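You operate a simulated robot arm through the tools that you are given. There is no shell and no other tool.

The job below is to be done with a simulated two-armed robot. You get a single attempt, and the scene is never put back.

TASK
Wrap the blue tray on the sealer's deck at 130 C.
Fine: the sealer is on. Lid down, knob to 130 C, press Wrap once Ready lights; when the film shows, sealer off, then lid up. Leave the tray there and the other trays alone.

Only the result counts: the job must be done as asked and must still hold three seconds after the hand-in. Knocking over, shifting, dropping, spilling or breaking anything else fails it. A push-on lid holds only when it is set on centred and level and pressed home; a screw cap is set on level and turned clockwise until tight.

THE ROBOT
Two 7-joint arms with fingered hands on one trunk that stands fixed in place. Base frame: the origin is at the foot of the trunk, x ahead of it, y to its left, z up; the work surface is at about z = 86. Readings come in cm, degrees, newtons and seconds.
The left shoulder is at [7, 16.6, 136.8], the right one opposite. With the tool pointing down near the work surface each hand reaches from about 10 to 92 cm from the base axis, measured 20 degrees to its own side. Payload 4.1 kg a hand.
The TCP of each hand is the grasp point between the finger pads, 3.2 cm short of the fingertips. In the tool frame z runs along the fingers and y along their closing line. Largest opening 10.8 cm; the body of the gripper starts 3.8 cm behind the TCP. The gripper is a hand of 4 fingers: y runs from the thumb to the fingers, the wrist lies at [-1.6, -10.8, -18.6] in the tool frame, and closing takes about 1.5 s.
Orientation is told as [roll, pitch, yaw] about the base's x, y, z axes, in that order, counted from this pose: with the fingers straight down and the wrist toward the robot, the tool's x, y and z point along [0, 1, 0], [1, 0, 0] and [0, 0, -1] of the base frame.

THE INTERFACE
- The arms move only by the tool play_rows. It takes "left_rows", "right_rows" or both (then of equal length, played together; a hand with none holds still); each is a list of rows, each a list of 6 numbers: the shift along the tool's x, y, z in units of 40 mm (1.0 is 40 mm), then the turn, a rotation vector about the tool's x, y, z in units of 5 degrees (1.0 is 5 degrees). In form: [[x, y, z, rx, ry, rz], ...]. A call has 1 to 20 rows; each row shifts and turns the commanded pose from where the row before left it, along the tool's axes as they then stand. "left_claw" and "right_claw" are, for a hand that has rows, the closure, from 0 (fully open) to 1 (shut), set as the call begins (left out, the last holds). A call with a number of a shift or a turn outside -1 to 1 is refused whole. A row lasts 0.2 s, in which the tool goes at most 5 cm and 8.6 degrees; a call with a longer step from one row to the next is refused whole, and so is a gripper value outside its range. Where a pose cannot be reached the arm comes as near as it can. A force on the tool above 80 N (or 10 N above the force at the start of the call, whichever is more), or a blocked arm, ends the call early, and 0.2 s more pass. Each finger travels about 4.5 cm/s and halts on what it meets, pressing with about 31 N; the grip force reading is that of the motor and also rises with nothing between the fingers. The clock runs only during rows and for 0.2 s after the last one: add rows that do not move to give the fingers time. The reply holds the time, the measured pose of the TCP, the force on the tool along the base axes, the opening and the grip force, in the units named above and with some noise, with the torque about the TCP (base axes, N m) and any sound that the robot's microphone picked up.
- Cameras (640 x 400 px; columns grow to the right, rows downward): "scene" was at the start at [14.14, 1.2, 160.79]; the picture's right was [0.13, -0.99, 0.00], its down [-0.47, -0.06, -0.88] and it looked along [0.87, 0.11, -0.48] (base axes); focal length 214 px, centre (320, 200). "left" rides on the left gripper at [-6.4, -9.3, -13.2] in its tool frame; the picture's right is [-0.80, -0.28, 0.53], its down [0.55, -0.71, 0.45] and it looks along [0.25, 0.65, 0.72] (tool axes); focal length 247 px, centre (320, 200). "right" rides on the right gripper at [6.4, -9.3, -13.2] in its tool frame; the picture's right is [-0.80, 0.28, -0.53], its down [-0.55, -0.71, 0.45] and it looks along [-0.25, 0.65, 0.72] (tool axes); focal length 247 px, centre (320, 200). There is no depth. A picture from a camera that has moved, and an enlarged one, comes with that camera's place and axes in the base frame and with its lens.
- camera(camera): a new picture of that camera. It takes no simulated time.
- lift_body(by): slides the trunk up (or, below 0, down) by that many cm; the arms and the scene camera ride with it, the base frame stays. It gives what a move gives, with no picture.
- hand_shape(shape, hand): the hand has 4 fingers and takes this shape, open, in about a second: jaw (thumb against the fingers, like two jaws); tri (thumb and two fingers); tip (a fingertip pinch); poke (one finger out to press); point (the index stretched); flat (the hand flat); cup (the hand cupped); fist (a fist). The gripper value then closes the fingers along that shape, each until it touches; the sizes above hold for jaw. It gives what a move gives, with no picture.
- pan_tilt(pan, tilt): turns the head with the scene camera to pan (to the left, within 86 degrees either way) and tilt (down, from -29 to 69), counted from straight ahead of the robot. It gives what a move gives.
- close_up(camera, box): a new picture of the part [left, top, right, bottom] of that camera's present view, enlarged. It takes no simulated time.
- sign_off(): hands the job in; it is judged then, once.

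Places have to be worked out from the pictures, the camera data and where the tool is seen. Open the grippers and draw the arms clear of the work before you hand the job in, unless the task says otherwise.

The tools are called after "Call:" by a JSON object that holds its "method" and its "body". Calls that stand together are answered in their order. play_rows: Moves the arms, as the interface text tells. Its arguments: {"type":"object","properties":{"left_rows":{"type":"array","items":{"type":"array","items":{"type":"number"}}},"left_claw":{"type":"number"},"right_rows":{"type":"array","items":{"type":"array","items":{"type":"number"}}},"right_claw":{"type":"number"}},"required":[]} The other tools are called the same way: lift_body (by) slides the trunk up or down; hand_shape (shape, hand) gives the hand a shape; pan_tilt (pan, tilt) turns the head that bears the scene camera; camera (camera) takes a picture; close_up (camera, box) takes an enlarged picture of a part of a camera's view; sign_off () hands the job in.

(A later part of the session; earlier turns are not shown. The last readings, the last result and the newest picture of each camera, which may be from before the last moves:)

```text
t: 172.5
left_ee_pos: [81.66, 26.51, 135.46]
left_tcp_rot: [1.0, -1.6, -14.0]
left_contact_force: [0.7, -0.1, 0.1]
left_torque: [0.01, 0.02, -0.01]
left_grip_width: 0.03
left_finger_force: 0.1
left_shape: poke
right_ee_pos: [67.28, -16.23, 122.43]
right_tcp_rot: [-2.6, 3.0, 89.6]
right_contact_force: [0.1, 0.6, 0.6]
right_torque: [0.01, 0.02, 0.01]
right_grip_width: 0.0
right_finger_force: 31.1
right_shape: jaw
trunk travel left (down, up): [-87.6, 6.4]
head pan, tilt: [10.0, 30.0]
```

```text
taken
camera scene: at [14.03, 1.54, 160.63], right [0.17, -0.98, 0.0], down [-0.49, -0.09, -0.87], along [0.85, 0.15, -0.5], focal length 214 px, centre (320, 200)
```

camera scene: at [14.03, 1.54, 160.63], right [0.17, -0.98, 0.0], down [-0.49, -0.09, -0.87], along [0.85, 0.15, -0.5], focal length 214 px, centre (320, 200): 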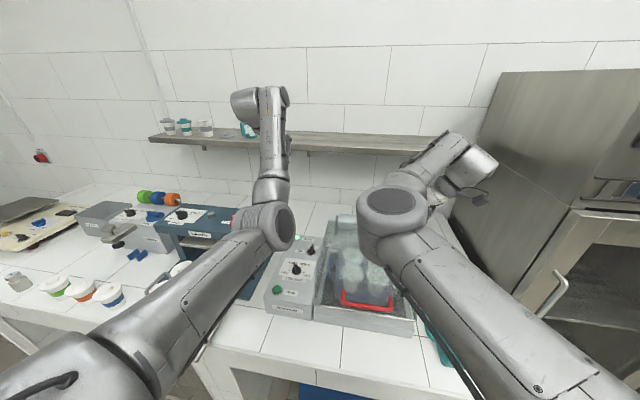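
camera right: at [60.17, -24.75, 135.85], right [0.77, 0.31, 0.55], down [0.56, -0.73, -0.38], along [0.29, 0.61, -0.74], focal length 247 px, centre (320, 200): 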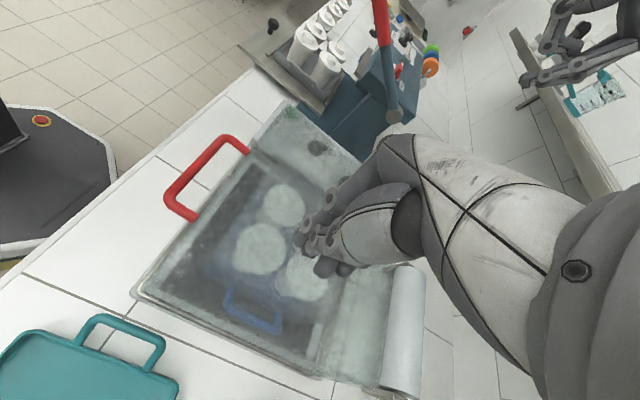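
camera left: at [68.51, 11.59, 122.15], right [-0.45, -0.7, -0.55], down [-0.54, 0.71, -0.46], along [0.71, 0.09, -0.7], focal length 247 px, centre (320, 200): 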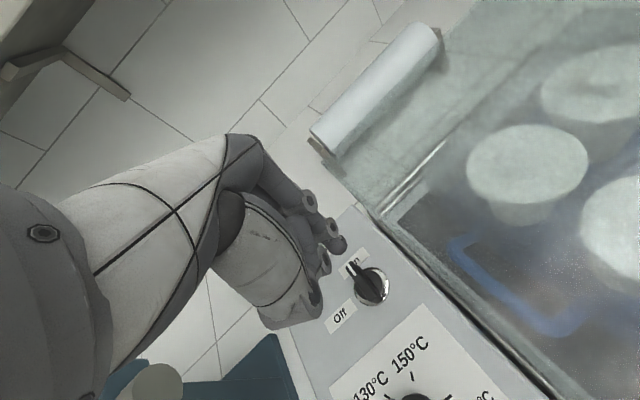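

Clear. The left elbow has also moved outward. I'll lower the right fingertips onto the lid and press it shut gently.

Call:
{"method": "play_rows", "body": {"right_rows": [[0, 0, 0.7, 0, 0, 0], [0, 0, 0.7, 0, 0, 0], [0, 0, 0.6, 0, 0, 0], [0, 0, 0.3, 0, 0, 0], [0.03, 0, 0.2, 0, 0, 0], [0.03, 0, 0.2, 0, 0, 0], [0.03, 0, 0.2, 0, 0, 0], [0.03, 0, 0.15, 0, 0, 0], [0, 0, 0, 0, 0, 0]]}}

Call:
{"method": "camera", "body": {"camera": "right"}}

Call:
{"method": "close_up", "body": {"camera": "scene", "box": [260, 200, 430, 350]}}

```text
t: 174.5
left_ee_pos: [81.68, 26.47, 135.54]
left_tcp_rot: [0.9, -1.6, -14.0]
left_contact_force: [0.0, 0.0, 0.2]
left_torque: [-0.02, 0.0, -0.01]
left_grip_width: 0.02
left_finger_force: 0.3
left_shape: poke
right_ee_pos: [67.36, -16.95, 110.39]
right_tcp_rot: [-2.6, 3.1, 89.5]
right_contact_force: [0.3, 0.7, -0.7]
right_torque: [-0.02, 0.01, 0.01]
right_grip_width: 0.0
right_finger_force: 30.8
right_shape: jaw
trunk travel left (down, up): [-87.6, 6.4]
head pan, tilt: [10.0, 30.0]
```

```text
taken
camera right: at [60.22, -25.42, 123.64], right [0.77, 0.31, 0.55], down [0.56, -0.73, -0.38], along [0.29, 0.61, -0.74], focal length 247 px, centre (320, 200)
```

right: 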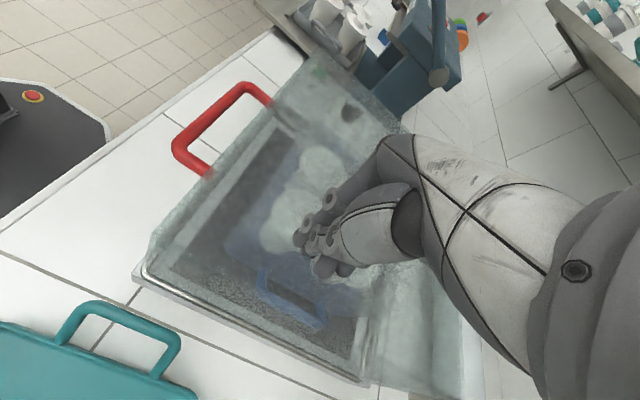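

```text
2.67 times, centred on (345, 275) of scene
camera zoom: at [14.03, 1.6, 160.63], right [0.17, -0.98, 0.0], down [-0.49, -0.09, -0.87], along [0.85, 0.15, -0.5], focal length 572 px, centre (253, 0)
```

zoom: 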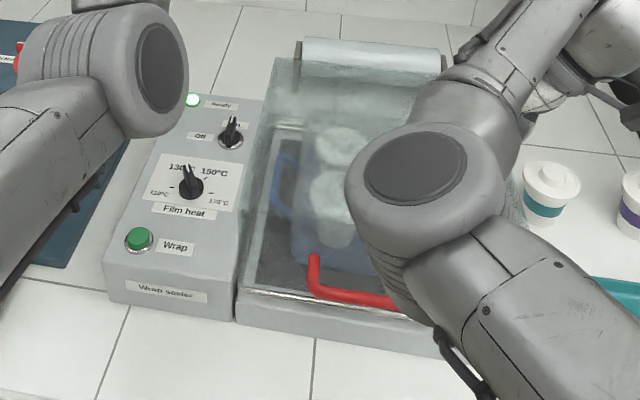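

The lid looks down on the deck. I'll press a little further until I feel it seat.

Call:
{"method": "play_rows", "body": {"right_rows": [[0, 0, 0.1, 0, 0, 0], [0, 0, 0.1, 0, 0, 0], [0, 0, 0, 0, 0, 0]]}}

```text
t: 175.3
left_ee_pos: [81.55, 26.51, 135.59]
left_tcp_rot: [0.9, -1.7, -14.0]
left_contact_force: [-0.8, -0.2, 0.2]
left_torque: [-0.01, 0.0, -0.03]
left_grip_width: 0.0
left_finger_force: 0.0
left_shape: poke
right_ee_pos: [67.4, -16.89, 109.78]
right_tcp_rot: [-2.7, 3.0, 89.6]
right_contact_force: [2.5, 0.7, 17.9]
right_torque: [0.2, 0.03, -0.02]
right_grip_width: 0.01
right_finger_force: 31.1
right_shape: jaw
trunk travel left (down, up): [-87.6, 6.4]
head pan, tilt: [10.0, 30.0]
```

At 18 N the lid is seated again. I'll lift the right hand off and move it back to the right, out of the way.

Call:
{"method": "play_rows", "body": {"right_rows": [[0, 0, -0.15, 0, 0, 0], [0, 0, -0.4, 0, 0, 0], [0, 0, -0.7, 0, 0, 0], [0, 0, -0.9, 0, 0, 0], [0, -0.4, -0.8, 0, 0, 0], [0, -0.7, -0.6, 0, 0, 0], [0.1, -0.8, -0.5, 0, 0, 0], [0.1, -0.8, -0.5, 0, 0, 0], [0.1, -0.8, -0.5, 0, 0, 0], [0.1, -0.8, -0.4, 0, 0, 0], [0.1, -0.8, -0.3, 0, 0, 0], [0, 0, 0, 0, 0, 0]]}}

Call:
{"method": "camera", "body": {"camera": "scene"}}

Call:
{"method": "close_up", "body": {"camera": "scene", "box": [260, 200, 430, 350]}}

```text
t: 177.9
left_ee_pos: [81.73, 26.47, 135.37]
left_tcp_rot: [0.9, -1.5, -13.9]
left_contact_force: [0.1, 0.9, 0.5]
left_torque: [0.02, 0.01, 0.0]
left_grip_width: 0.03
left_finger_force: 0.1
left_shape: poke
right_ee_pos: [64.18, -36.05, 133.7]
right_tcp_rot: [-2.5, 3.1, 89.6]
right_contact_force: [0.2, 0.1, -0.1]
right_torque: [0.01, -0.01, 0.04]
right_grip_width: 0.0
right_finger_force: 31.1
right_shape: jaw
trunk travel left (down, up): [-87.6, 6.4]
head pan, tilt: [10.0, 30.0]
```

```text
taken
camera scene: at [14.04, 1.67, 160.63], right [0.17, -0.98, 0.0], down [-0.49, -0.09, -0.87], along [0.85, 0.15, -0.5], focal length 214 px, centre (320, 200)
```

scene: 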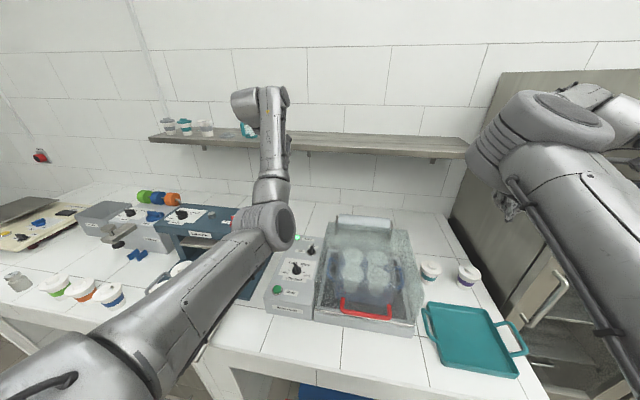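

```text
2.67 times, centred on (345, 275) of scene
camera zoom: at [14.04, 1.67, 160.63], right [0.17, -0.98, 0.0], down [-0.49, -0.09, -0.87], along [0.85, 0.15, -0.5], focal length 572 px, centre (253, 0)
```

zoom: 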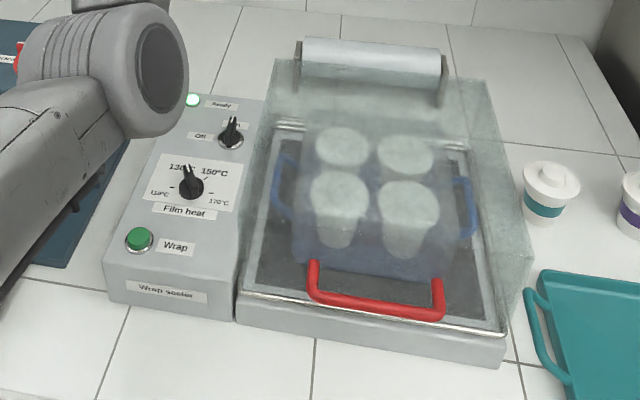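

The lid is closed with the film over the tray. I'll bring the left hand back right to y≈15.5 and descend partway above the switch at this trunk height, checking for drift and contact.

Call:
{"method": "play_rows", "body": {"left_rows": [[-0.66, 0.17, 0.1, 0, 0, 0], [-0.66, 0.17, 0.1, 0, 0, 0], [-0.66, 0.17, 0.1, 0, 0, 0], [-0.66, 0.17, 0.1, 0, 0, 0], [0, 0, 0.8, 0, 0, 0], [0, 0, 0.8, 0, 0, 0], [0, 0, 0.8, 0, 0, 0], [0, 0, 0.8, 0, 0, 0], [0, 0, 0, 0, 0, 0]]}}

Call:
{"method": "camera", "body": {"camera": "scene"}}

Call:
{"method": "camera", "body": {"camera": "left"}}

```text
t: 179.9
left_ee_pos: [82.27, 15.56, 120.94]
left_tcp_rot: [0.9, -1.7, -14.0]
left_contact_force: [0.6, 0.0, 0.7]
left_torque: [0.0, -0.01, 0.01]
left_grip_width: 0.02
left_finger_force: 0.1
left_shape: poke
right_ee_pos: [64.16, -36.05, 133.59]
right_tcp_rot: [-2.7, 3.0, 89.6]
right_contact_force: [-0.3, -0.4, -0.2]
right_torque: [-0.01, -0.01, 0.01]
right_grip_width: 0.0
right_finger_force: 31.4
right_shape: jaw
trunk travel left (down, up): [-87.6, 6.4]
head pan, tilt: [10.0, 30.0]
```

```text
taken
camera scene: at [14.02, 1.6, 160.63], right [0.17, -0.98, 0.0], down [-0.49, -0.09, -0.87], along [0.85, 0.15, -0.5], focal length 214 px, centre (320, 200)
```

scene: 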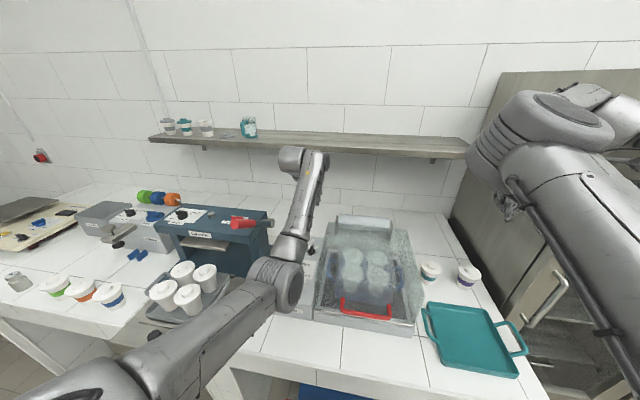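

```text
taken
camera left: at [71.31, 11.36, 133.78], right [-0.45, -0.7, -0.55], down [-0.54, 0.71, -0.46], along [0.71, 0.09, -0.7], focal length 247 px, centre (320, 200)
```

left: 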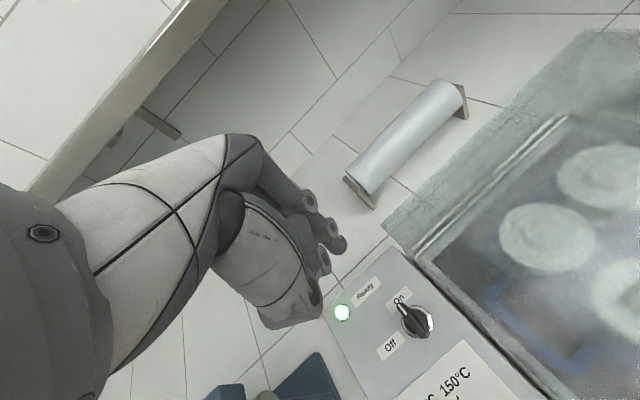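

The left elbow is now low and outside, well away from the lid, and the arm tracks perfectly. I'll descend to just above the switch.

Call:
{"method": "play_rows", "body": {"left_rows": [[-0.05, -0.05, 0.8, 0, 0, 0], [-0.05, -0.05, 0.8, 0, 0, 0], [0, 0, 0.8, 0, 0, 0], [0, 0, 0.8, 0, 0, 0], [0, 0, 0.8, 0, 0, 0], [0, 0, 0.7, 0, 0, 0], [0, 0, 0, 0, 0, 0]]}}

Call:
{"method": "close_up", "body": {"camera": "left", "box": [270, 170, 450, 330]}}

Call:
{"method": "close_up", "body": {"camera": "scene", "box": [240, 180, 400, 320]}}

```text
t: 181.5
left_ee_pos: [82.29, 15.37, 102.11]
left_tcp_rot: [0.9, -1.6, -14.0]
left_contact_force: [0.5, 0.1, 0.0]
left_torque: [0.01, -0.05, 0.01]
left_grip_width: 0.0
left_finger_force: 0.1
left_shape: poke
right_ee_pos: [64.29, -36.01, 133.62]
right_tcp_rot: [-2.6, 3.0, 89.5]
right_contact_force: [0.0, -0.2, -0.3]
right_torque: [-0.02, 0.03, -0.01]
right_grip_width: 0.0
right_finger_force: 31.1
right_shape: jaw
trunk travel left (down, up): [-87.6, 6.4]
head pan, tilt: [10.0, 30.0]
```

```text
2.50 times, centred on (360, 250) of left
camera zoom: at [71.43, 11.27, 114.89], right [-0.45, -0.7, -0.55], down [-0.54, 0.71, -0.46], along [0.71, 0.09, -0.7], focal length 617 px, centre (220, 75)
```

zoom: 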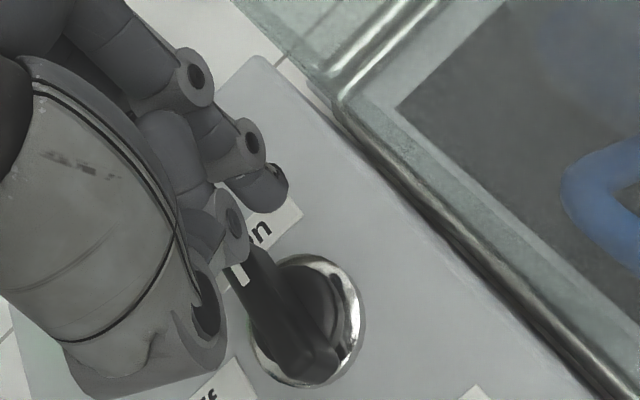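

```text
2.86 times, centred on (320, 250) of scene
camera zoom: at [14.02, 1.58, 160.63], right [0.17, -0.98, 0.0], down [-0.49, -0.09, -0.87], along [0.85, 0.15, -0.5], focal length 613 px, centre (320, 57)
```

zoom: 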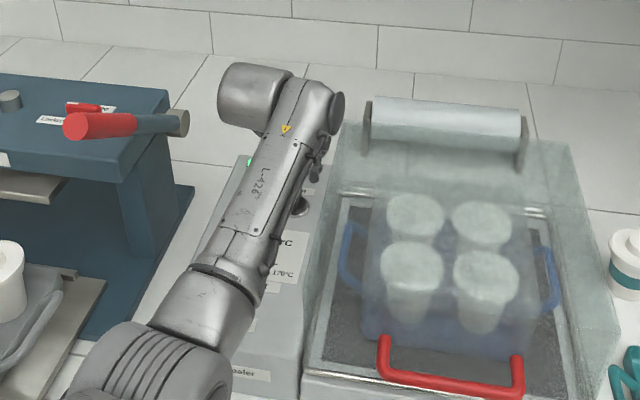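

The fingertip is at about (82.4, 14.8), just right of the pointer's far end and clear of the switch ring. I'll lower it beside the pointer.

Call:
{"method": "play_rows", "body": {"left_rows": [[0, 0, 0.3, 0, 0, 0], [0, 0, 0.25, 0, 0, 0], [0, 0, 0.08, 0, 0, 0], [0, 0, 0, 0, 0, 0]]}}

Call:
{"method": "close_up", "body": {"camera": "left", "box": [270, 170, 450, 330]}}

```text
t: 182.5
left_ee_pos: [82.41, 15.18, 100.39]
left_tcp_rot: [1.2, -2.4, -14.1]
left_contact_force: [10.7, -3.0, 40.9]
left_torque: [0.62, 0.25, -0.17]
left_grip_width: 0.0
left_finger_force: 0.1
left_shape: poke
right_ee_pos: [63.85, -36.18, 133.72]
right_tcp_rot: [-2.8, 3.0, 89.6]
right_contact_force: [0.1, 0.5, 1.3]
right_torque: [0.01, 0.0, 0.0]
right_grip_width: 0.02
right_finger_force: 30.8
right_shape: jaw
trunk travel left (down, up): [-87.6, 6.4]
head pan, tilt: [10.0, 30.0]
```

```text
2.50 times, centred on (360, 250) of left
camera zoom: at [71.28, 11.02, 113.16], right [-0.45, -0.7, -0.56], down [-0.53, 0.71, -0.46], along [0.72, 0.09, -0.69], focal length 617 px, centre (220, 75)
```

zoom: 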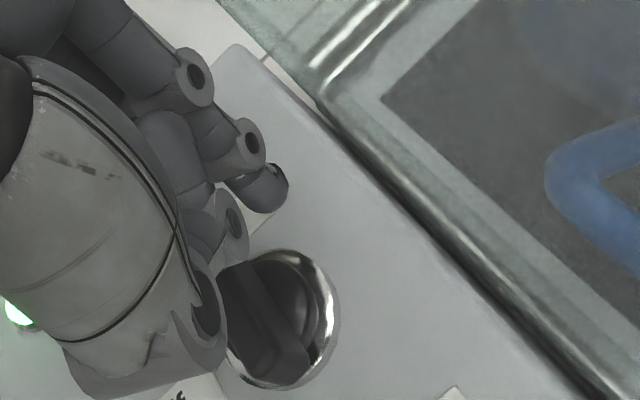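

About 41 N upward means the tip met the sloping panel, which is near z≈97 here, and with that height the switch centre comes to about (79.4, 16.4). I'll rise 0.6 cm and move back 1.5 cm so the finger sits beside the pointer itself.

Call:
{"method": "play_rows", "body": {"left_rows": [[0, 0, -0.25, 0, 0, 0], [-0.09, -0.36, 0, 0, 0, 0], [0, 0, 0, 0, 0, 0]]}}

Call:
{"method": "close_up", "body": {"camera": "left", "box": [270, 170, 450, 330]}}

```text
t: 183.3
left_ee_pos: [80.82, 15.31, 100.94]
left_tcp_rot: [1.1, -2.0, -14.1]
left_contact_force: [8.7, 1.6, 33.7]
left_torque: [0.6, 0.0, -0.13]
left_grip_width: 0.01
left_finger_force: 0.1
left_shape: poke
right_ee_pos: [63.92, -36.16, 133.75]
right_tcp_rot: [-2.7, 2.9, 89.6]
right_contact_force: [-0.7, 0.4, 0.5]
right_torque: [0.01, 0.03, -0.02]
right_grip_width: 0.01
right_finger_force: 30.5
right_shape: jaw
trunk travel left (down, up): [-87.6, 6.4]
head pan, tilt: [10.0, 30.0]
```

```text
2.50 times, centred on (360, 250) of left
camera zoom: at [69.75, 11.19, 113.74], right [-0.45, -0.7, -0.56], down [-0.53, 0.71, -0.46], along [0.72, 0.09, -0.69], focal length 617 px, centre (220, 75)
```

zoom: 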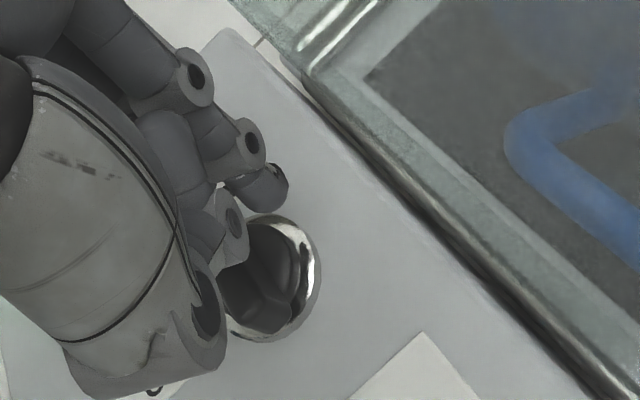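

The torque shows that a curled finger, not the tip, is resting on the pointer's end. Pushing the pointer's near end from the left turns it the same way and keeps those fingers clear, so I'll lift and reposition there.

Call:
{"method": "play_rows", "body": {"left_rows": [[0, 0, -0.4, 0, 0, 0], [0, 0, -0.45, 0, 0, 0], [0.41, -0.475, 0, 0, 0, 0], [0.41, -0.475, 0, 0, 0, 0], [0, 0, 0, 0, 0, 0]]}}

Call:
{"method": "close_up", "body": {"camera": "left", "box": [270, 170, 450, 330]}}

Call:
{"method": "close_up", "body": {"camera": "scene", "box": [240, 180, 400, 320]}}

```text
t: 184.5
left_ee_pos: [78.14, 19.57, 103.9]
left_tcp_rot: [1.0, -1.6, -14.2]
left_contact_force: [-1.1, -0.6, -0.1]
left_torque: [0.01, 0.02, -0.02]
left_grip_width: 0.0
left_finger_force: 0.1
left_shape: poke
right_ee_pos: [64.34, -36.14, 133.49]
right_tcp_rot: [-2.7, 2.9, 89.6]
right_contact_force: [0.3, -0.2, 0.0]
right_torque: [-0.03, 0.0, 0.02]
right_grip_width: 0.0
right_finger_force: 30.8
right_shape: jaw
trunk travel left (down, up): [-87.6, 6.4]
head pan, tilt: [10.0, 30.0]
```

```text
2.50 times, centred on (360, 250) of left
camera zoom: at [67.07, 15.29, 116.8], right [-0.45, -0.7, -0.55], down [-0.54, 0.71, -0.46], along [0.71, 0.09, -0.7], focal length 617 px, centre (220, 75)
```

zoom: 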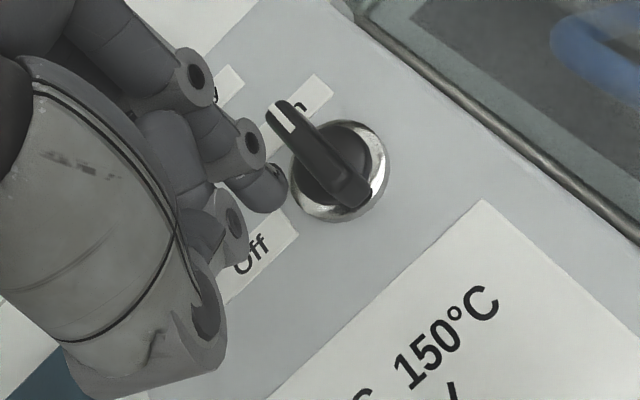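

```text
2.86 times, centred on (320, 250) of scene
camera zoom: at [14.12, 1.46, 160.62], right [0.17, -0.98, 0.0], down [-0.49, -0.09, -0.87], along [0.85, 0.15, -0.5], focal length 613 px, centre (320, 57)
```

zoom: 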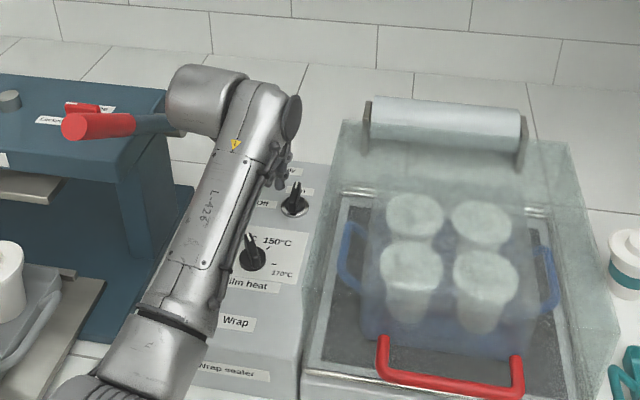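

From both cameras the switch centre is (80.05, 16.9) at z≈95.5, with the pointer's near end at about (77.8, 16.9). The tip stands at (78.0, 18.7), left of that end. I'll lower it 4 cm to pointer height.

Call:
{"method": "play_rows", "body": {"left_rows": [[0.02, 0.05, 0.4, 0, 0, 0], [0, 0.05, 0.4, 0, 0, 0], [0, 0, 0.2, 0, 0, 0], [0, 0, 0, 0, 0, 0]]}}

Call:
{"method": "close_up", "body": {"camera": "left", "box": [270, 170, 450, 330]}}

```text
t: 185.5
left_ee_pos: [78.41, 19.43, 99.98]
left_tcp_rot: [0.8, -1.6, -14.0]
left_contact_force: [0.4, -0.8, 0.0]
left_torque: [-0.02, -0.01, 0.02]
left_grip_width: 0.0
left_finger_force: 0.1
left_shape: poke
right_ee_pos: [64.33, -35.99, 133.65]
right_tcp_rot: [-2.6, 3.0, 89.7]
right_contact_force: [-0.9, -0.4, 1.2]
right_torque: [-0.02, 0.02, -0.01]
right_grip_width: 0.01
right_finger_force: 31.4
right_shape: jaw
trunk travel left (down, up): [-87.6, 6.4]
head pan, tilt: [10.0, 30.0]
```

```text
2.50 times, centred on (360, 250) of left
camera zoom: at [67.5, 15.37, 112.79], right [-0.45, -0.7, -0.55], down [-0.54, 0.71, -0.46], along [0.71, 0.09, -0.7], focal length 617 px, centre (220, 75)
```

zoom: 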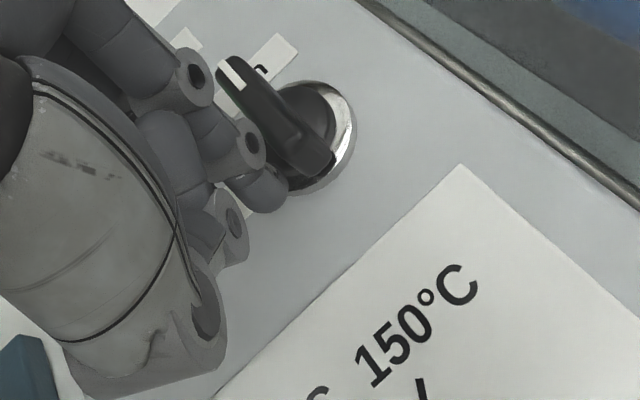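

The tip is beside the pointer's near end with no contact force. I'll push it to the right along the arc for the first 60° and check.

Call:
{"method": "play_rows", "body": {"left_rows": [[-0.176, 0.018, 0, 0, 0, 0], [-0.233, -0.006, 0, 0, 0, 0], [-0.233, 0.097, 0, 0, 0, 0], [0, 0, 0, 0, 0, 0]]}}

Call:
{"method": "close_up", "body": {"camera": "left", "box": [270, 170, 450, 330]}}

Call:
{"method": "close_up", "body": {"camera": "scene", "box": [260, 190, 360, 280]}}

```text
t: 186.5
left_ee_pos: [78.12, 16.98, 100.1]
left_tcp_rot: [1.0, -1.7, -14.0]
left_contact_force: [-4.5, 6.0, 3.9]
left_torque: [0.08, 0.02, 0.04]
left_grip_width: 0.0
left_finger_force: 0.1
left_shape: poke
right_ee_pos: [64.22, -36.01, 133.68]
right_tcp_rot: [-2.7, 3.0, 89.6]
right_contact_force: [-0.5, -0.4, 0.0]
right_torque: [0.02, -0.02, -0.01]
right_grip_width: 0.03
right_finger_force: 30.8
right_shape: jaw
trunk travel left (down, up): [-87.6, 6.4]
head pan, tilt: [10.0, 30.0]
```

```text
2.50 times, centred on (360, 250) of left
camera zoom: at [67.21, 12.89, 112.82], right [-0.45, -0.7, -0.55], down [-0.54, 0.71, -0.46], along [0.71, 0.09, -0.69], focal length 617 px, centre (220, 75)
```

zoom: 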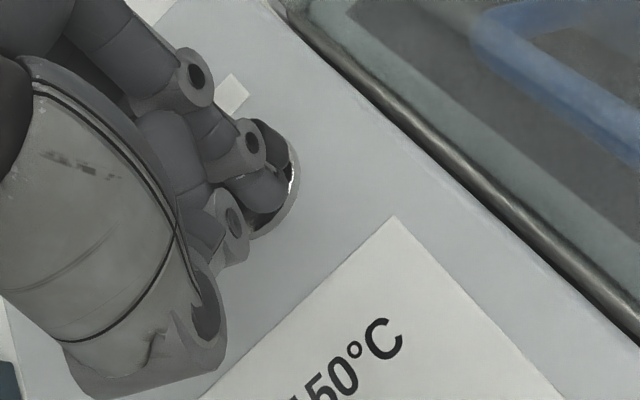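

```text
4.44 times, centred on (310, 235) of scene
camera zoom: at [13.85, 1.71, 160.65], right [0.17, -0.98, 0.0], down [-0.49, -0.09, -0.87], along [0.85, 0.15, -0.5], focal length 953 px, centre (364, 44)
```

zoom: 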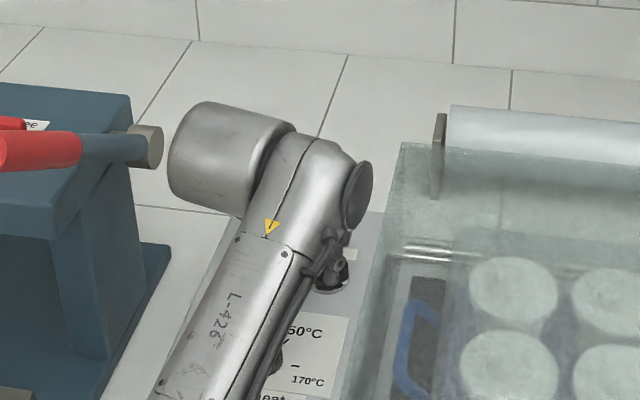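

A gentle reaction of about 6 N, so the pointer is moving. I'll continue around the arc to complete the quarter turn.

Call:
{"method": "play_rows", "body": {"left_rows": [[-0.09, 0.106, 0, 0, 0, 0], [-0.09, 0.106, 0, 0, 0, 0], [-0.03, 0.1, 0, 0, 0, 0], [-0.02, 0.06, 0, 0, 0, 0], [0, 0, 0, 0, 0, 0]]}}

Call:
{"method": "close_up", "body": {"camera": "left", "box": [270, 170, 450, 330]}}

```text
t: 187.7
left_ee_pos: [79.05, 15.65, 100.59]
left_tcp_rot: [1.1, -2.0, -14.0]
left_contact_force: [-22.7, 4.5, 19.1]
left_torque: [0.21, 0.31, 0.28]
left_grip_width: 0.0
left_finger_force: 0.1
left_shape: poke
right_ee_pos: [63.5, -36.05, 133.92]
right_tcp_rot: [-2.9, 2.9, 89.6]
right_contact_force: [0.3, 1.0, -0.2]
right_torque: [-0.03, -0.01, 0.03]
right_grip_width: 0.0
right_finger_force: 31.4
right_shape: jaw
trunk travel left (down, up): [-87.6, 6.4]
head pan, tilt: [10.0, 30.0]
```

```text
2.50 times, centred on (360, 250) of left
camera zoom: at [67.94, 11.52, 113.26], right [-0.45, -0.7, -0.56], down [-0.53, 0.71, -0.46], along [0.72, 0.09, -0.69], focal length 617 px, centre (220, 75)
```

zoom: 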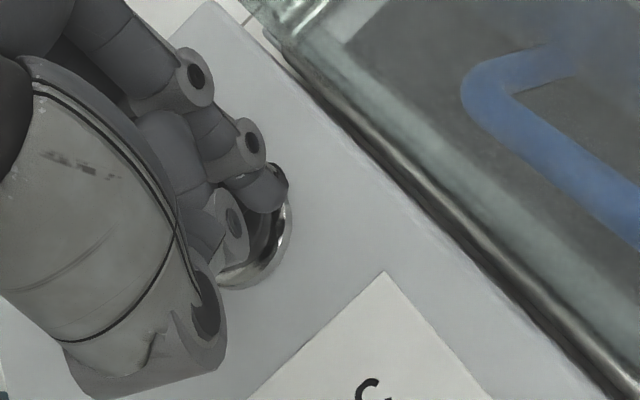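

The reaction of about 23 N along x suggests the pointer reached its stop. I'll lift off and look at where it points.

Call:
{"method": "play_rows", "body": {"left_rows": [[0, -0.06, 0, 0, 0, 0], [0, 0, -0.4, 0, 0, 0], [0, 0, -0.6, 0, 0, 0], [0.2, -0.5, -0.5, 0, 0, 0], [0.3, -0.6, -0.3, 0, 0, 0], [0, 0, 0, 0, 0, 0]]}}

Call:
{"method": "camera", "body": {"camera": "left"}}

Call:
{"method": "close_up", "body": {"camera": "scene", "box": [260, 220, 330, 290]}}

```text
t: 189.1
left_ee_pos: [75.29, 18.85, 107.06]
left_tcp_rot: [1.1, -1.6, -14.0]
left_contact_force: [0.1, -0.3, -0.2]
left_torque: [-0.01, 0.03, 0.01]
left_grip_width: 0.03
left_finger_force: 0.1
left_shape: poke
right_ee_pos: [64.34, -36.1, 133.39]
right_tcp_rot: [-2.5, 3.1, 89.7]
right_contact_force: [-0.1, 0.6, 0.1]
right_torque: [0.02, 0.02, -0.02]
right_grip_width: 0.0
right_finger_force: 31.3
right_shape: jaw
trunk travel left (down, up): [-87.6, 6.4]
head pan, tilt: [10.0, 30.0]
```

```text
taken
camera left: at [64.39, 14.52, 119.88], right [-0.45, -0.7, -0.55], down [-0.54, 0.71, -0.46], along [0.71, 0.09, -0.7], focal length 247 px, centre (320, 200)
```

left: 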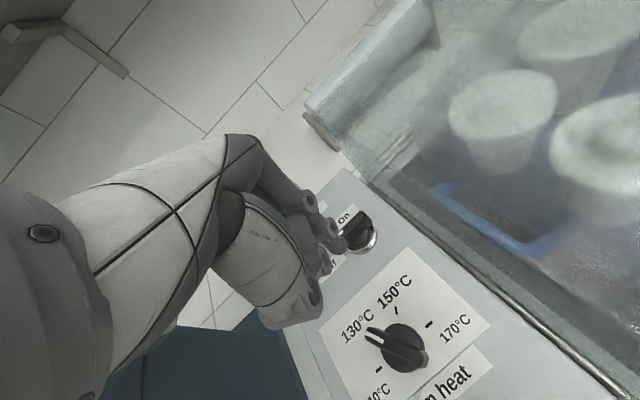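

```text
5.71 times, centred on (295, 255) of scene
camera zoom: at [14.16, 1.5, 160.62], right [0.17, -0.98, 0.0], down [-0.49, -0.09, -0.87], along [0.85, 0.15, -0.5], focal length 1226 px, centre (463, -114)
```

zoom: 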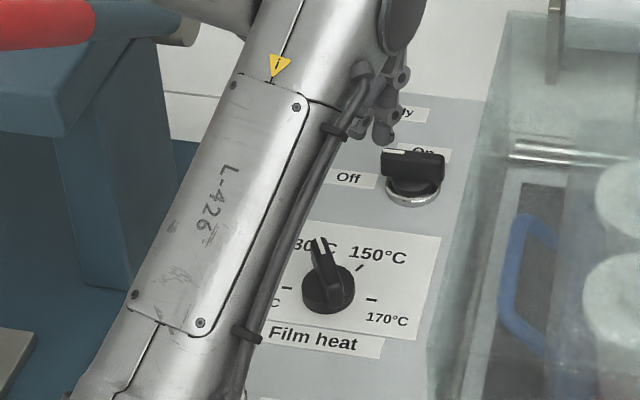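

The pointer's white mark now faces Off. I'll raise the left hand and move it away to the left so I can confirm the Ready light is dark.

Call:
{"method": "play_rows", "body": {"left_rows": [[0, 0, -0.8, 0, 0, 0], [0, 0, -0.9, 0, 0, 0], [0, -0.2, -0.9, 0, 0, 0], [0, -0.3, -0.9, 0, 0, 0], [0, -0.4, -0.9, 0, 0, 0], [0, -0.5, -0.9, 0, 0, 0], [0.2, -0.6, -0.9, 0, 0, 0], [0.3, -0.7, -0.7, 0, 0, 0], [0.4, -0.8, -0.4, 0, 0, 0], [0.5, -0.8, 0, 0, 0, 0], [0.6, -0.7, 0, 0, 0, 0], [0, 0, 0, 0, 0, 0]]}}

Call:
{"method": "camera", "body": {"camera": "scene"}}

Call:
{"method": "close_up", "body": {"camera": "scene", "box": [260, 220, 430, 340]}}

```text
t: 191.7
left_ee_pos: [57.02, 30.95, 135.86]
left_tcp_rot: [1.0, -1.6, -14.0]
left_contact_force: [-0.4, 0.1, -0.1]
left_torque: [0.04, 0.0, 0.01]
left_grip_width: 0.0
left_finger_force: 0.0
left_shape: poke
right_ee_pos: [64.27, -36.13, 133.57]
right_tcp_rot: [-2.6, 2.8, 89.6]
right_contact_force: [0.2, -0.5, -0.3]
right_torque: [0.0, -0.02, -0.02]
right_grip_width: 0.01
right_finger_force: 31.0
right_shape: jaw
trunk travel left (down, up): [-87.6, 6.4]
head pan, tilt: [10.0, 30.0]
```

```text
taken
camera scene: at [14.09, 1.44, 160.63], right [0.17, -0.98, 0.0], down [-0.49, -0.09, -0.87], along [0.85, 0.15, -0.5], focal length 214 px, centre (320, 200)
```

scene: 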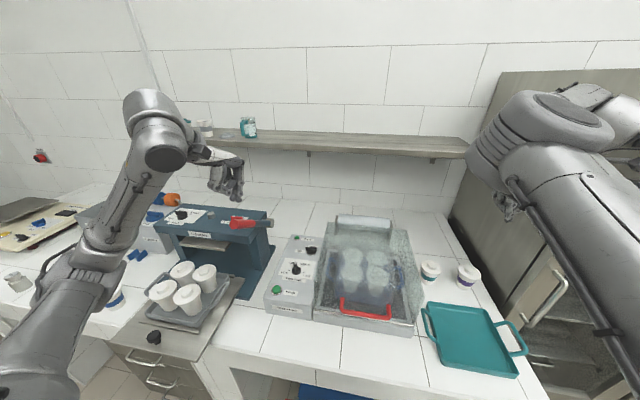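

```text
3.33 times, centred on (345, 280) of scene
camera zoom: at [14.09, 1.44, 160.63], right [0.17, -0.98, 0.0], down [-0.49, -0.09, -0.87], along [0.85, 0.15, -0.5], focal length 715 px, centre (237, -67)
```

zoom: 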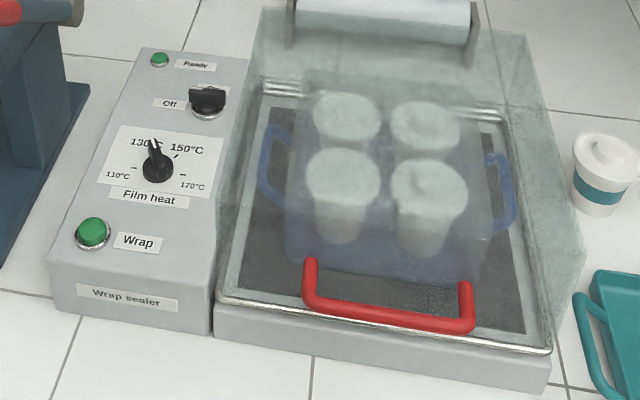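

Ready is dark and the switch is at Off, so only the lid remains. The left arm got its good elbow-out posture when it was stretched far forward, so I'll do the same with the right: yaw it back to about 15° while reaching forward, then look at its elbow.

Call:
{"method": "play_rows", "body": {"right_rows": [[-0.3, 0, 0, 0, 0, 1], [-0.3, 0, 0, 0, 0, 1], [-0.3, 0, 0, 0, 0, 1], [-0.3, 0, 0, 0, 0, 1], [-0.3, 0, 0, 0, 0, 1], [-0.3, 0.1, 0, 0, 0, 1], [-0.2, 0.2, 0, 0, 0, 1], [-0.2, 0.2, 0, 0, 0, 1], [-0.2, 0.2, 0, 0, 0, 1], [0, 0.3, 0, 0, 0, 1], [0, 0.3, 0, 0, 0, 1], [0, 0.3, 0, 0, 0, 1], [0, 0.3, 0, 0, 0, 1], [0, 0.3, 0, 0, 0, 1], [0, 0.3, 0, 0, 0, 1], [0, 0, 0, 0, 0, 0]], "right_claw": 0.3}}

Call:
{"method": "camera", "body": {"camera": "scene"}}

```text
t: 195.1
left_ee_pos: [56.88, 31.08, 135.87]
left_tcp_rot: [0.9, -1.7, -14.0]
left_contact_force: [-0.4, 0.5, 0.5]
left_torque: [-0.03, 0.02, 0.02]
left_grip_width: 0.0
left_finger_force: 0.1
left_shape: poke
right_ee_pos: [80.7, -32.96, 134.13]
right_tcp_rot: [-3.6, -1.8, 14.7]
right_contact_force: [-0.3, 1.0, -0.7]
right_torque: [0.02, 0.04, 0.01]
right_grip_width: 7.57
right_finger_force: 0.0
right_shape: jaw
trunk travel left (down, up): [-87.6, 6.4]
head pan, tilt: [10.0, 30.0]
```

```text
taken
camera scene: at [14.01, 1.59, 160.63], right [0.17, -0.98, 0.0], down [-0.49, -0.09, -0.87], along [0.85, 0.15, -0.5], focal length 214 px, centre (320, 200)
```

scene: 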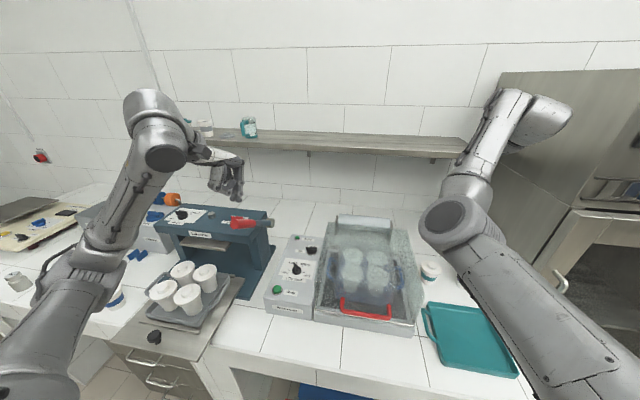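

The right elbow is in the middle range. I'll mirror what worked on the left: move the hand inward above the lid and then down, and check the elbow.

Call:
{"method": "play_rows", "body": {"right_rows": [[0.66, 0.2, 0.1, 0, 0, 0], [0.66, 0.2, 0.1, 0, 0, 0], [0.66, 0.2, 0.1, 0, 0, 0], [0.66, 0.2, 0.1, 0, 0, 0], [0.4, 0.1, 0.3, 0, 0, 0], [0, 0, 0.7, 0, 0, 0], [0, 0, 0.8, 0, 0, 0], [0, 0, 0.8, 0, 0, 0], [0, 0, 0, 0, 0, 0]]}}

Call:
{"method": "camera", "body": {"camera": "scene"}}

Call:
{"method": "camera", "body": {"camera": "right"}}

```text
t: 197.1
left_ee_pos: [56.75, 31.04, 135.72]
left_tcp_rot: [0.9, -1.7, -14.0]
left_contact_force: [0.7, 0.5, 0.6]
left_torque: [-0.01, 0.01, -0.01]
left_grip_width: 0.0
left_finger_force: 0.1
left_shape: poke
right_ee_pos: [81.76, -20.96, 121.54]
right_tcp_rot: [-3.7, -1.9, 14.7]
right_contact_force: [0.3, 0.3, -0.2]
right_torque: [0.01, 0.02, -0.03]
right_grip_width: 7.54
right_finger_force: 0.1
right_shape: jaw
trunk travel left (down, up): [-87.6, 6.4]
head pan, tilt: [10.0, 30.0]
```

```text
taken
camera scene: at [14.0, 1.6, 160.63], right [0.17, -0.98, 0.0], down [-0.49, -0.09, -0.87], along [0.85, 0.15, -0.5], focal length 214 px, centre (320, 200)
```

scene: 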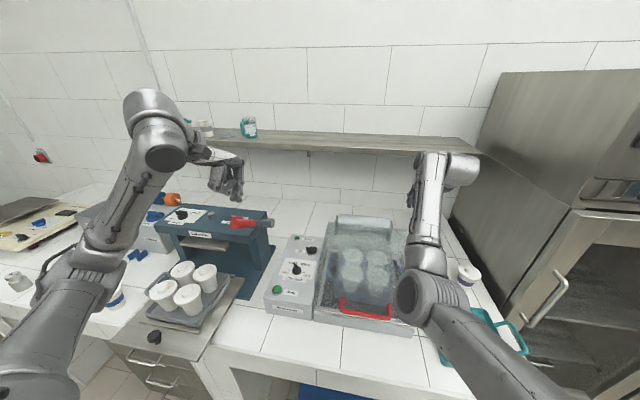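

```text
taken
camera right: at [70.39, -16.35, 133.88], right [0.45, -0.67, 0.59], down [-0.52, -0.73, -0.43], along [0.72, -0.11, -0.68], focal length 247 px, centre (320, 200)
```

right: 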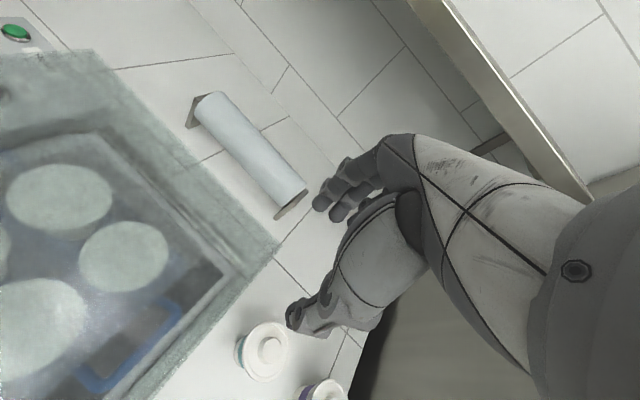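

The elbow posture is healthier. For the lid I'll use the right hand coming from the right: yaw 90°, fingers tilted to point left, thumb under the bar and fingers above. First I back out up and right, and yaw to 90.

Call:
{"method": "play_rows", "body": {"right_rows": [[0, 0, -0.8, 0, 0, 0], [-0.4, 0, -0.8, 0, 0, 0], [-0.7, -0.3, -0.5, 0, 0, 0], [-0.7, -0.4, -0.3, 0, 0, 0], [-0.5, -0.5, 0, 0, 0, -1], [-0.2, -0.6, 0, 0, 0, -1], [0, -0.6, 0, 0, 0, -1], [0, -0.6, 0, 0, 0, -1], [0, -0.5, 0, 0, 0, -1], [0, -0.5, 0, 0, 0, -1], [0.2, -0.4, 0, 0, 0, -1], [0.3, -0.2, 0, 0, 0, -1], [0.4, 0, 0, 0, 0, -1], [0.4, 0.1, 0, 0, 0, -1], [0.3, 0.1, 0, 0, 0, -1], [0.3, 0.1, 0, 0, 0, -1], [0.2, 0.1, 0, 0, 0, -1], [0, 0, 0, 0, 0, -1], [0, 0, 0, 0, 0, -1], [0, 0, 0, 0, 0, 0]], "right_claw": 0}}

Call:
{"method": "camera", "body": {"camera": "scene"}}

Call:
{"method": "camera", "body": {"camera": "right"}}

```text
t: 201.3
left_ee_pos: [56.93, 30.96, 135.94]
left_tcp_rot: [0.9, -1.6, -14.0]
left_contact_force: [-0.7, 0.7, 0.0]
left_torque: [-0.04, 0.02, -0.01]
left_grip_width: 0.04
left_finger_force: 0.1
left_shape: poke
right_ee_pos: [61.27, -32.85, 130.77]
right_tcp_rot: [-2.5, 3.0, 89.6]
right_contact_force: [1.0, -0.3, 0.1]
right_torque: [-0.02, 0.05, 0.02]
right_grip_width: 10.78
right_finger_force: 0.0
right_shape: jaw
trunk travel left (down, up): [-87.6, 6.4]
head pan, tilt: [10.0, 30.0]
```

```text
taken
camera scene: at [14.0, 1.58, 160.63], right [0.17, -0.98, 0.0], down [-0.49, -0.09, -0.87], along [0.85, 0.15, -0.5], focal length 214 px, centre (320, 200)
```

scene: 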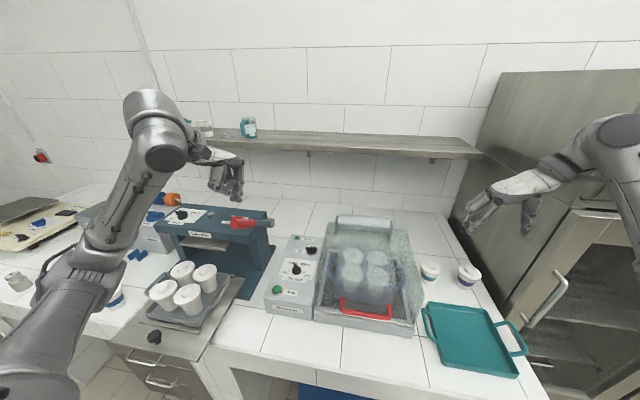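

```text
taken
camera right: at [54.17, -41.33, 144.11], right [0.77, 0.31, 0.55], down [0.56, -0.73, -0.39], along [0.28, 0.61, -0.74], focal length 247 px, centre (320, 200)
```

right: 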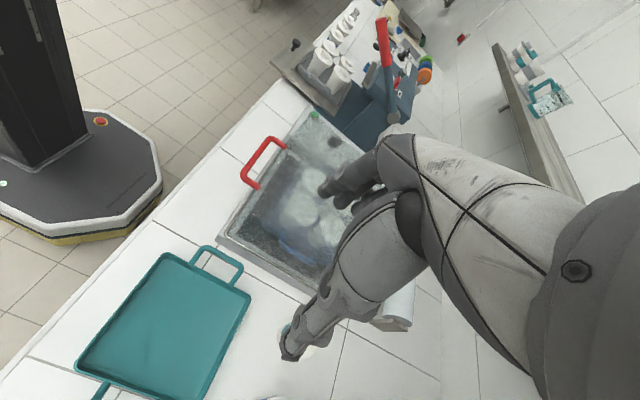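

The right elbow is now well outside. I'll move back to about x=50 and tilt the hand so the fingers point left and 30° down.

Call:
{"method": "play_rows", "body": {"right_rows": [[0.7, 0.37, 0.3, 0, 0, 0], [0.7, 0.37, 0.3, 0, 0, 0], [0.7, 0.37, 0.3, 0, 0, 0], [0.7, 0.37, 0.3, 0, 0, 0], [0, 0, 0, -1, 0, 0], [0, 0, 0, -1, 0, 0], [0, 0, 0, -1, 0, 0], [0, 0, 0, -1, 0, 0], [0, 0, 0, -1, 0, 0], [0, 0, 0, -1, 0, 0], [0, 0, 0, -1, 0, 0], [0, 0, 0, -1, 0, 0], [0, 0, 0, -1, 0, 0], [0, 0, 0, -1, 0, 0], [0, 0, 0, -1, 0, 0], [0, 0, 0, -1, 0, 0], [0, 0, 0, 0, 0, 0]]}}

Call:
{"method": "camera", "body": {"camera": "scene"}}

Call:
{"method": "camera", "body": {"camera": "right"}}

```text
t: 204.9
left_ee_pos: [56.81, 31.01, 135.85]
left_tcp_rot: [0.9, -1.6, -14.1]
left_contact_force: [-0.3, 0.3, 0.4]
left_torque: [-0.01, 0.02, 0.02]
left_grip_width: 0.0
left_finger_force: 0.0
left_shape: poke
right_ee_pos: [50.48, -27.0, 125.25]
right_tcp_rot: [-4.8, -56.9, 93.8]
right_contact_force: [0.2, 0.3, -0.3]
right_torque: [0.02, 0.02, -0.01]
right_grip_width: 10.8
right_finger_force: 0.1
right_shape: jaw
trunk travel left (down, up): [-87.6, 6.4]
head pan, tilt: [10.0, 30.0]
```

```text
taken
camera scene: at [14.0, 1.59, 160.63], right [0.17, -0.98, 0.0], down [-0.49, -0.09, -0.87], along [0.85, 0.15, -0.5], focal length 214 px, centre (320, 200)
```

scene: 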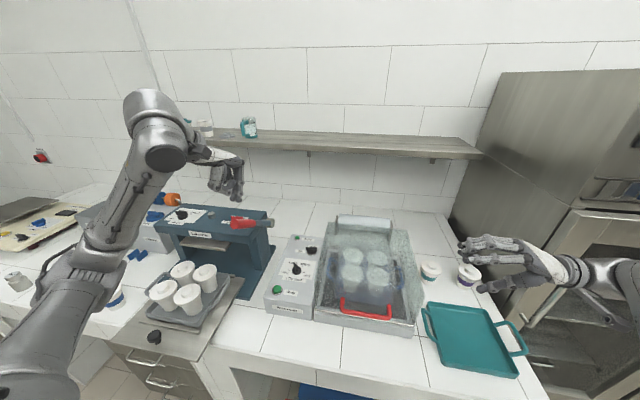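

```text
taken
camera right: at [43.88, -43.08, 124.27], right [0.77, -0.3, 0.56], down [0.59, -0.01, -0.81], along [0.25, 0.95, 0.17], focal length 247 px, centre (320, 200)
```

right: 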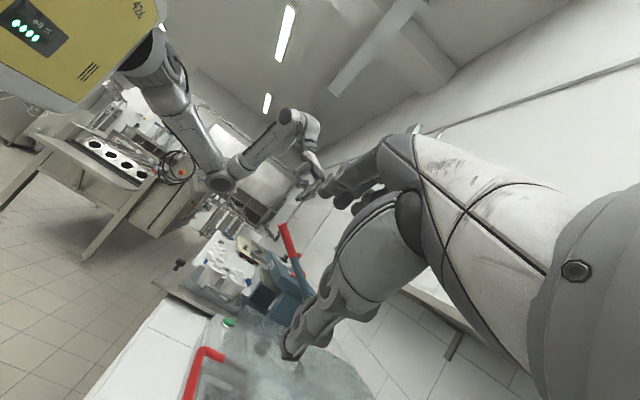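

The right arm is comfortable in this pose. The bar is at about x=53.5, z=100.4. I'll bring the open hand down to the right of the bar, level with it.

Call:
{"method": "play_rows", "body": {"right_rows": [[-0.063, -0.61, 0.65, 0, 0, 0], [-0.063, -0.61, 0.65, 0, 0, 0], [-0.063, -0.61, 0.65, 0, 0, 0], [-0.063, -0.61, 0.65, 0, 0, 0], [-0.063, -0.61, 0.65, 0, 0, 0], [0, 0, 0, 0, 0, 0]]}}

Call:
{"method": "camera", "body": {"camera": "scene"}}

Call:
{"method": "camera", "body": {"camera": "right"}}

Call:
{"method": "camera", "body": {"camera": "left"}}

```text
t: 206.3
left_ee_pos: [56.82, 30.96, 135.74]
left_tcp_rot: [1.0, -1.6, -14.0]
left_contact_force: [0.1, -0.6, 0.2]
left_torque: [0.04, -0.01, -0.01]
left_grip_width: 0.0
left_finger_force: 0.0
left_shape: poke
right_ee_pos: [52.35, -22.82, 107.84]
right_tcp_rot: [-4.9, -56.9, 93.8]
right_contact_force: [-0.4, 0.3, 0.0]
right_torque: [0.02, -0.01, 0.01]
right_grip_width: 10.78
right_finger_force: 0.0
right_shape: jaw
trunk travel left (down, up): [-87.6, 6.4]
head pan, tilt: [10.0, 30.0]
```

```text
taken
camera scene: at [13.97, 1.57, 160.64], right [0.17, -0.98, 0.0], down [-0.49, -0.09, -0.87], along [0.85, 0.15, -0.5], focal length 214 px, centre (320, 200)
```

scene: 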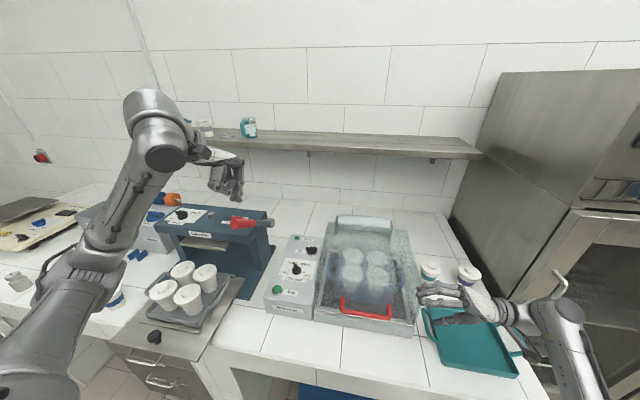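

```text
taken
camera right: at [45.88, -38.84, 106.93], right [0.77, -0.3, 0.56], down [0.59, -0.01, -0.81], along [0.25, 0.96, 0.16], focal length 247 px, centre (320, 200)
```

right: 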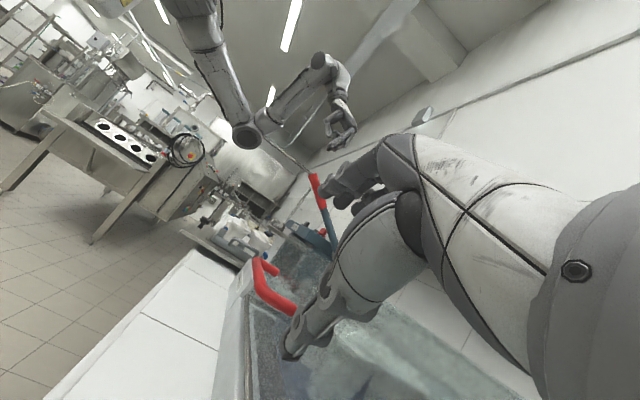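

```text
taken
camera left: at [45.86, 26.82, 148.66], right [-0.45, -0.7, -0.55], down [-0.54, 0.71, -0.46], along [0.71, 0.09, -0.7], focal length 247 px, centre (320, 200)
```

left: 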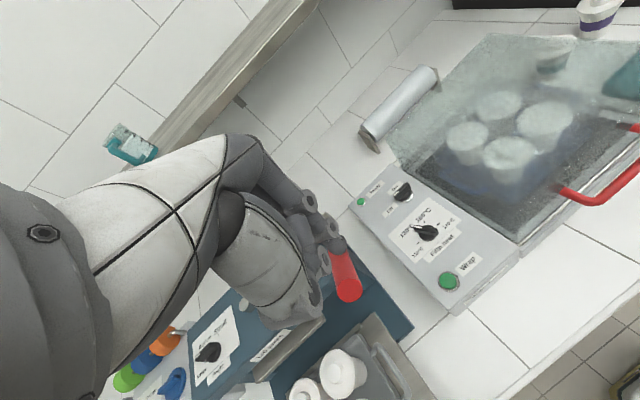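

The handle is in the right camera's view. I'll enlarge it to line up the jaw with the bar.

Call:
{"method": "close_up", "body": {"camera": "right", "box": [200, 160, 420, 400]}}

Call:
{"method": "close_up", "body": {"camera": "scene", "box": [320, 230, 520, 370]}}

```text
1.67 times, centred on (310, 280) of right
camera zoom: at [45.88, -38.84, 106.93], right [0.77, -0.3, 0.56], down [0.59, -0.01, -0.81], along [0.25, 0.96, 0.16], focal length 412 px, centre (337, 67)
```

zoom: 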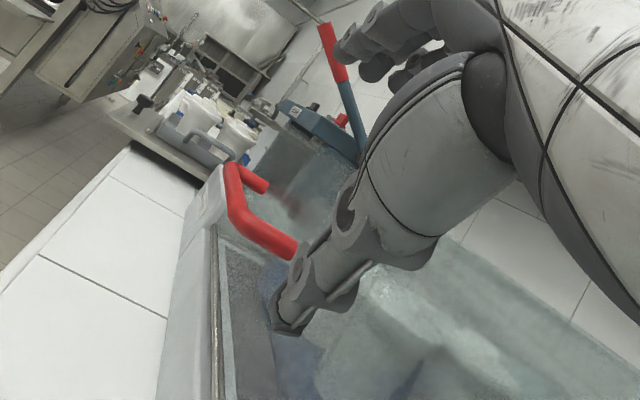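

```text
2.86 times, centred on (420, 300) of scene
camera zoom: at [13.97, 1.57, 160.64], right [0.17, -0.98, 0.0], down [-0.49, -0.09, -0.87], along [0.85, 0.15, -0.5], focal length 613 px, centre (34, -86)
```

zoom: 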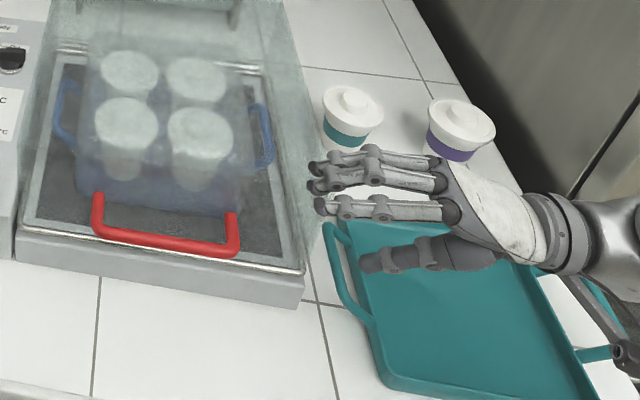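

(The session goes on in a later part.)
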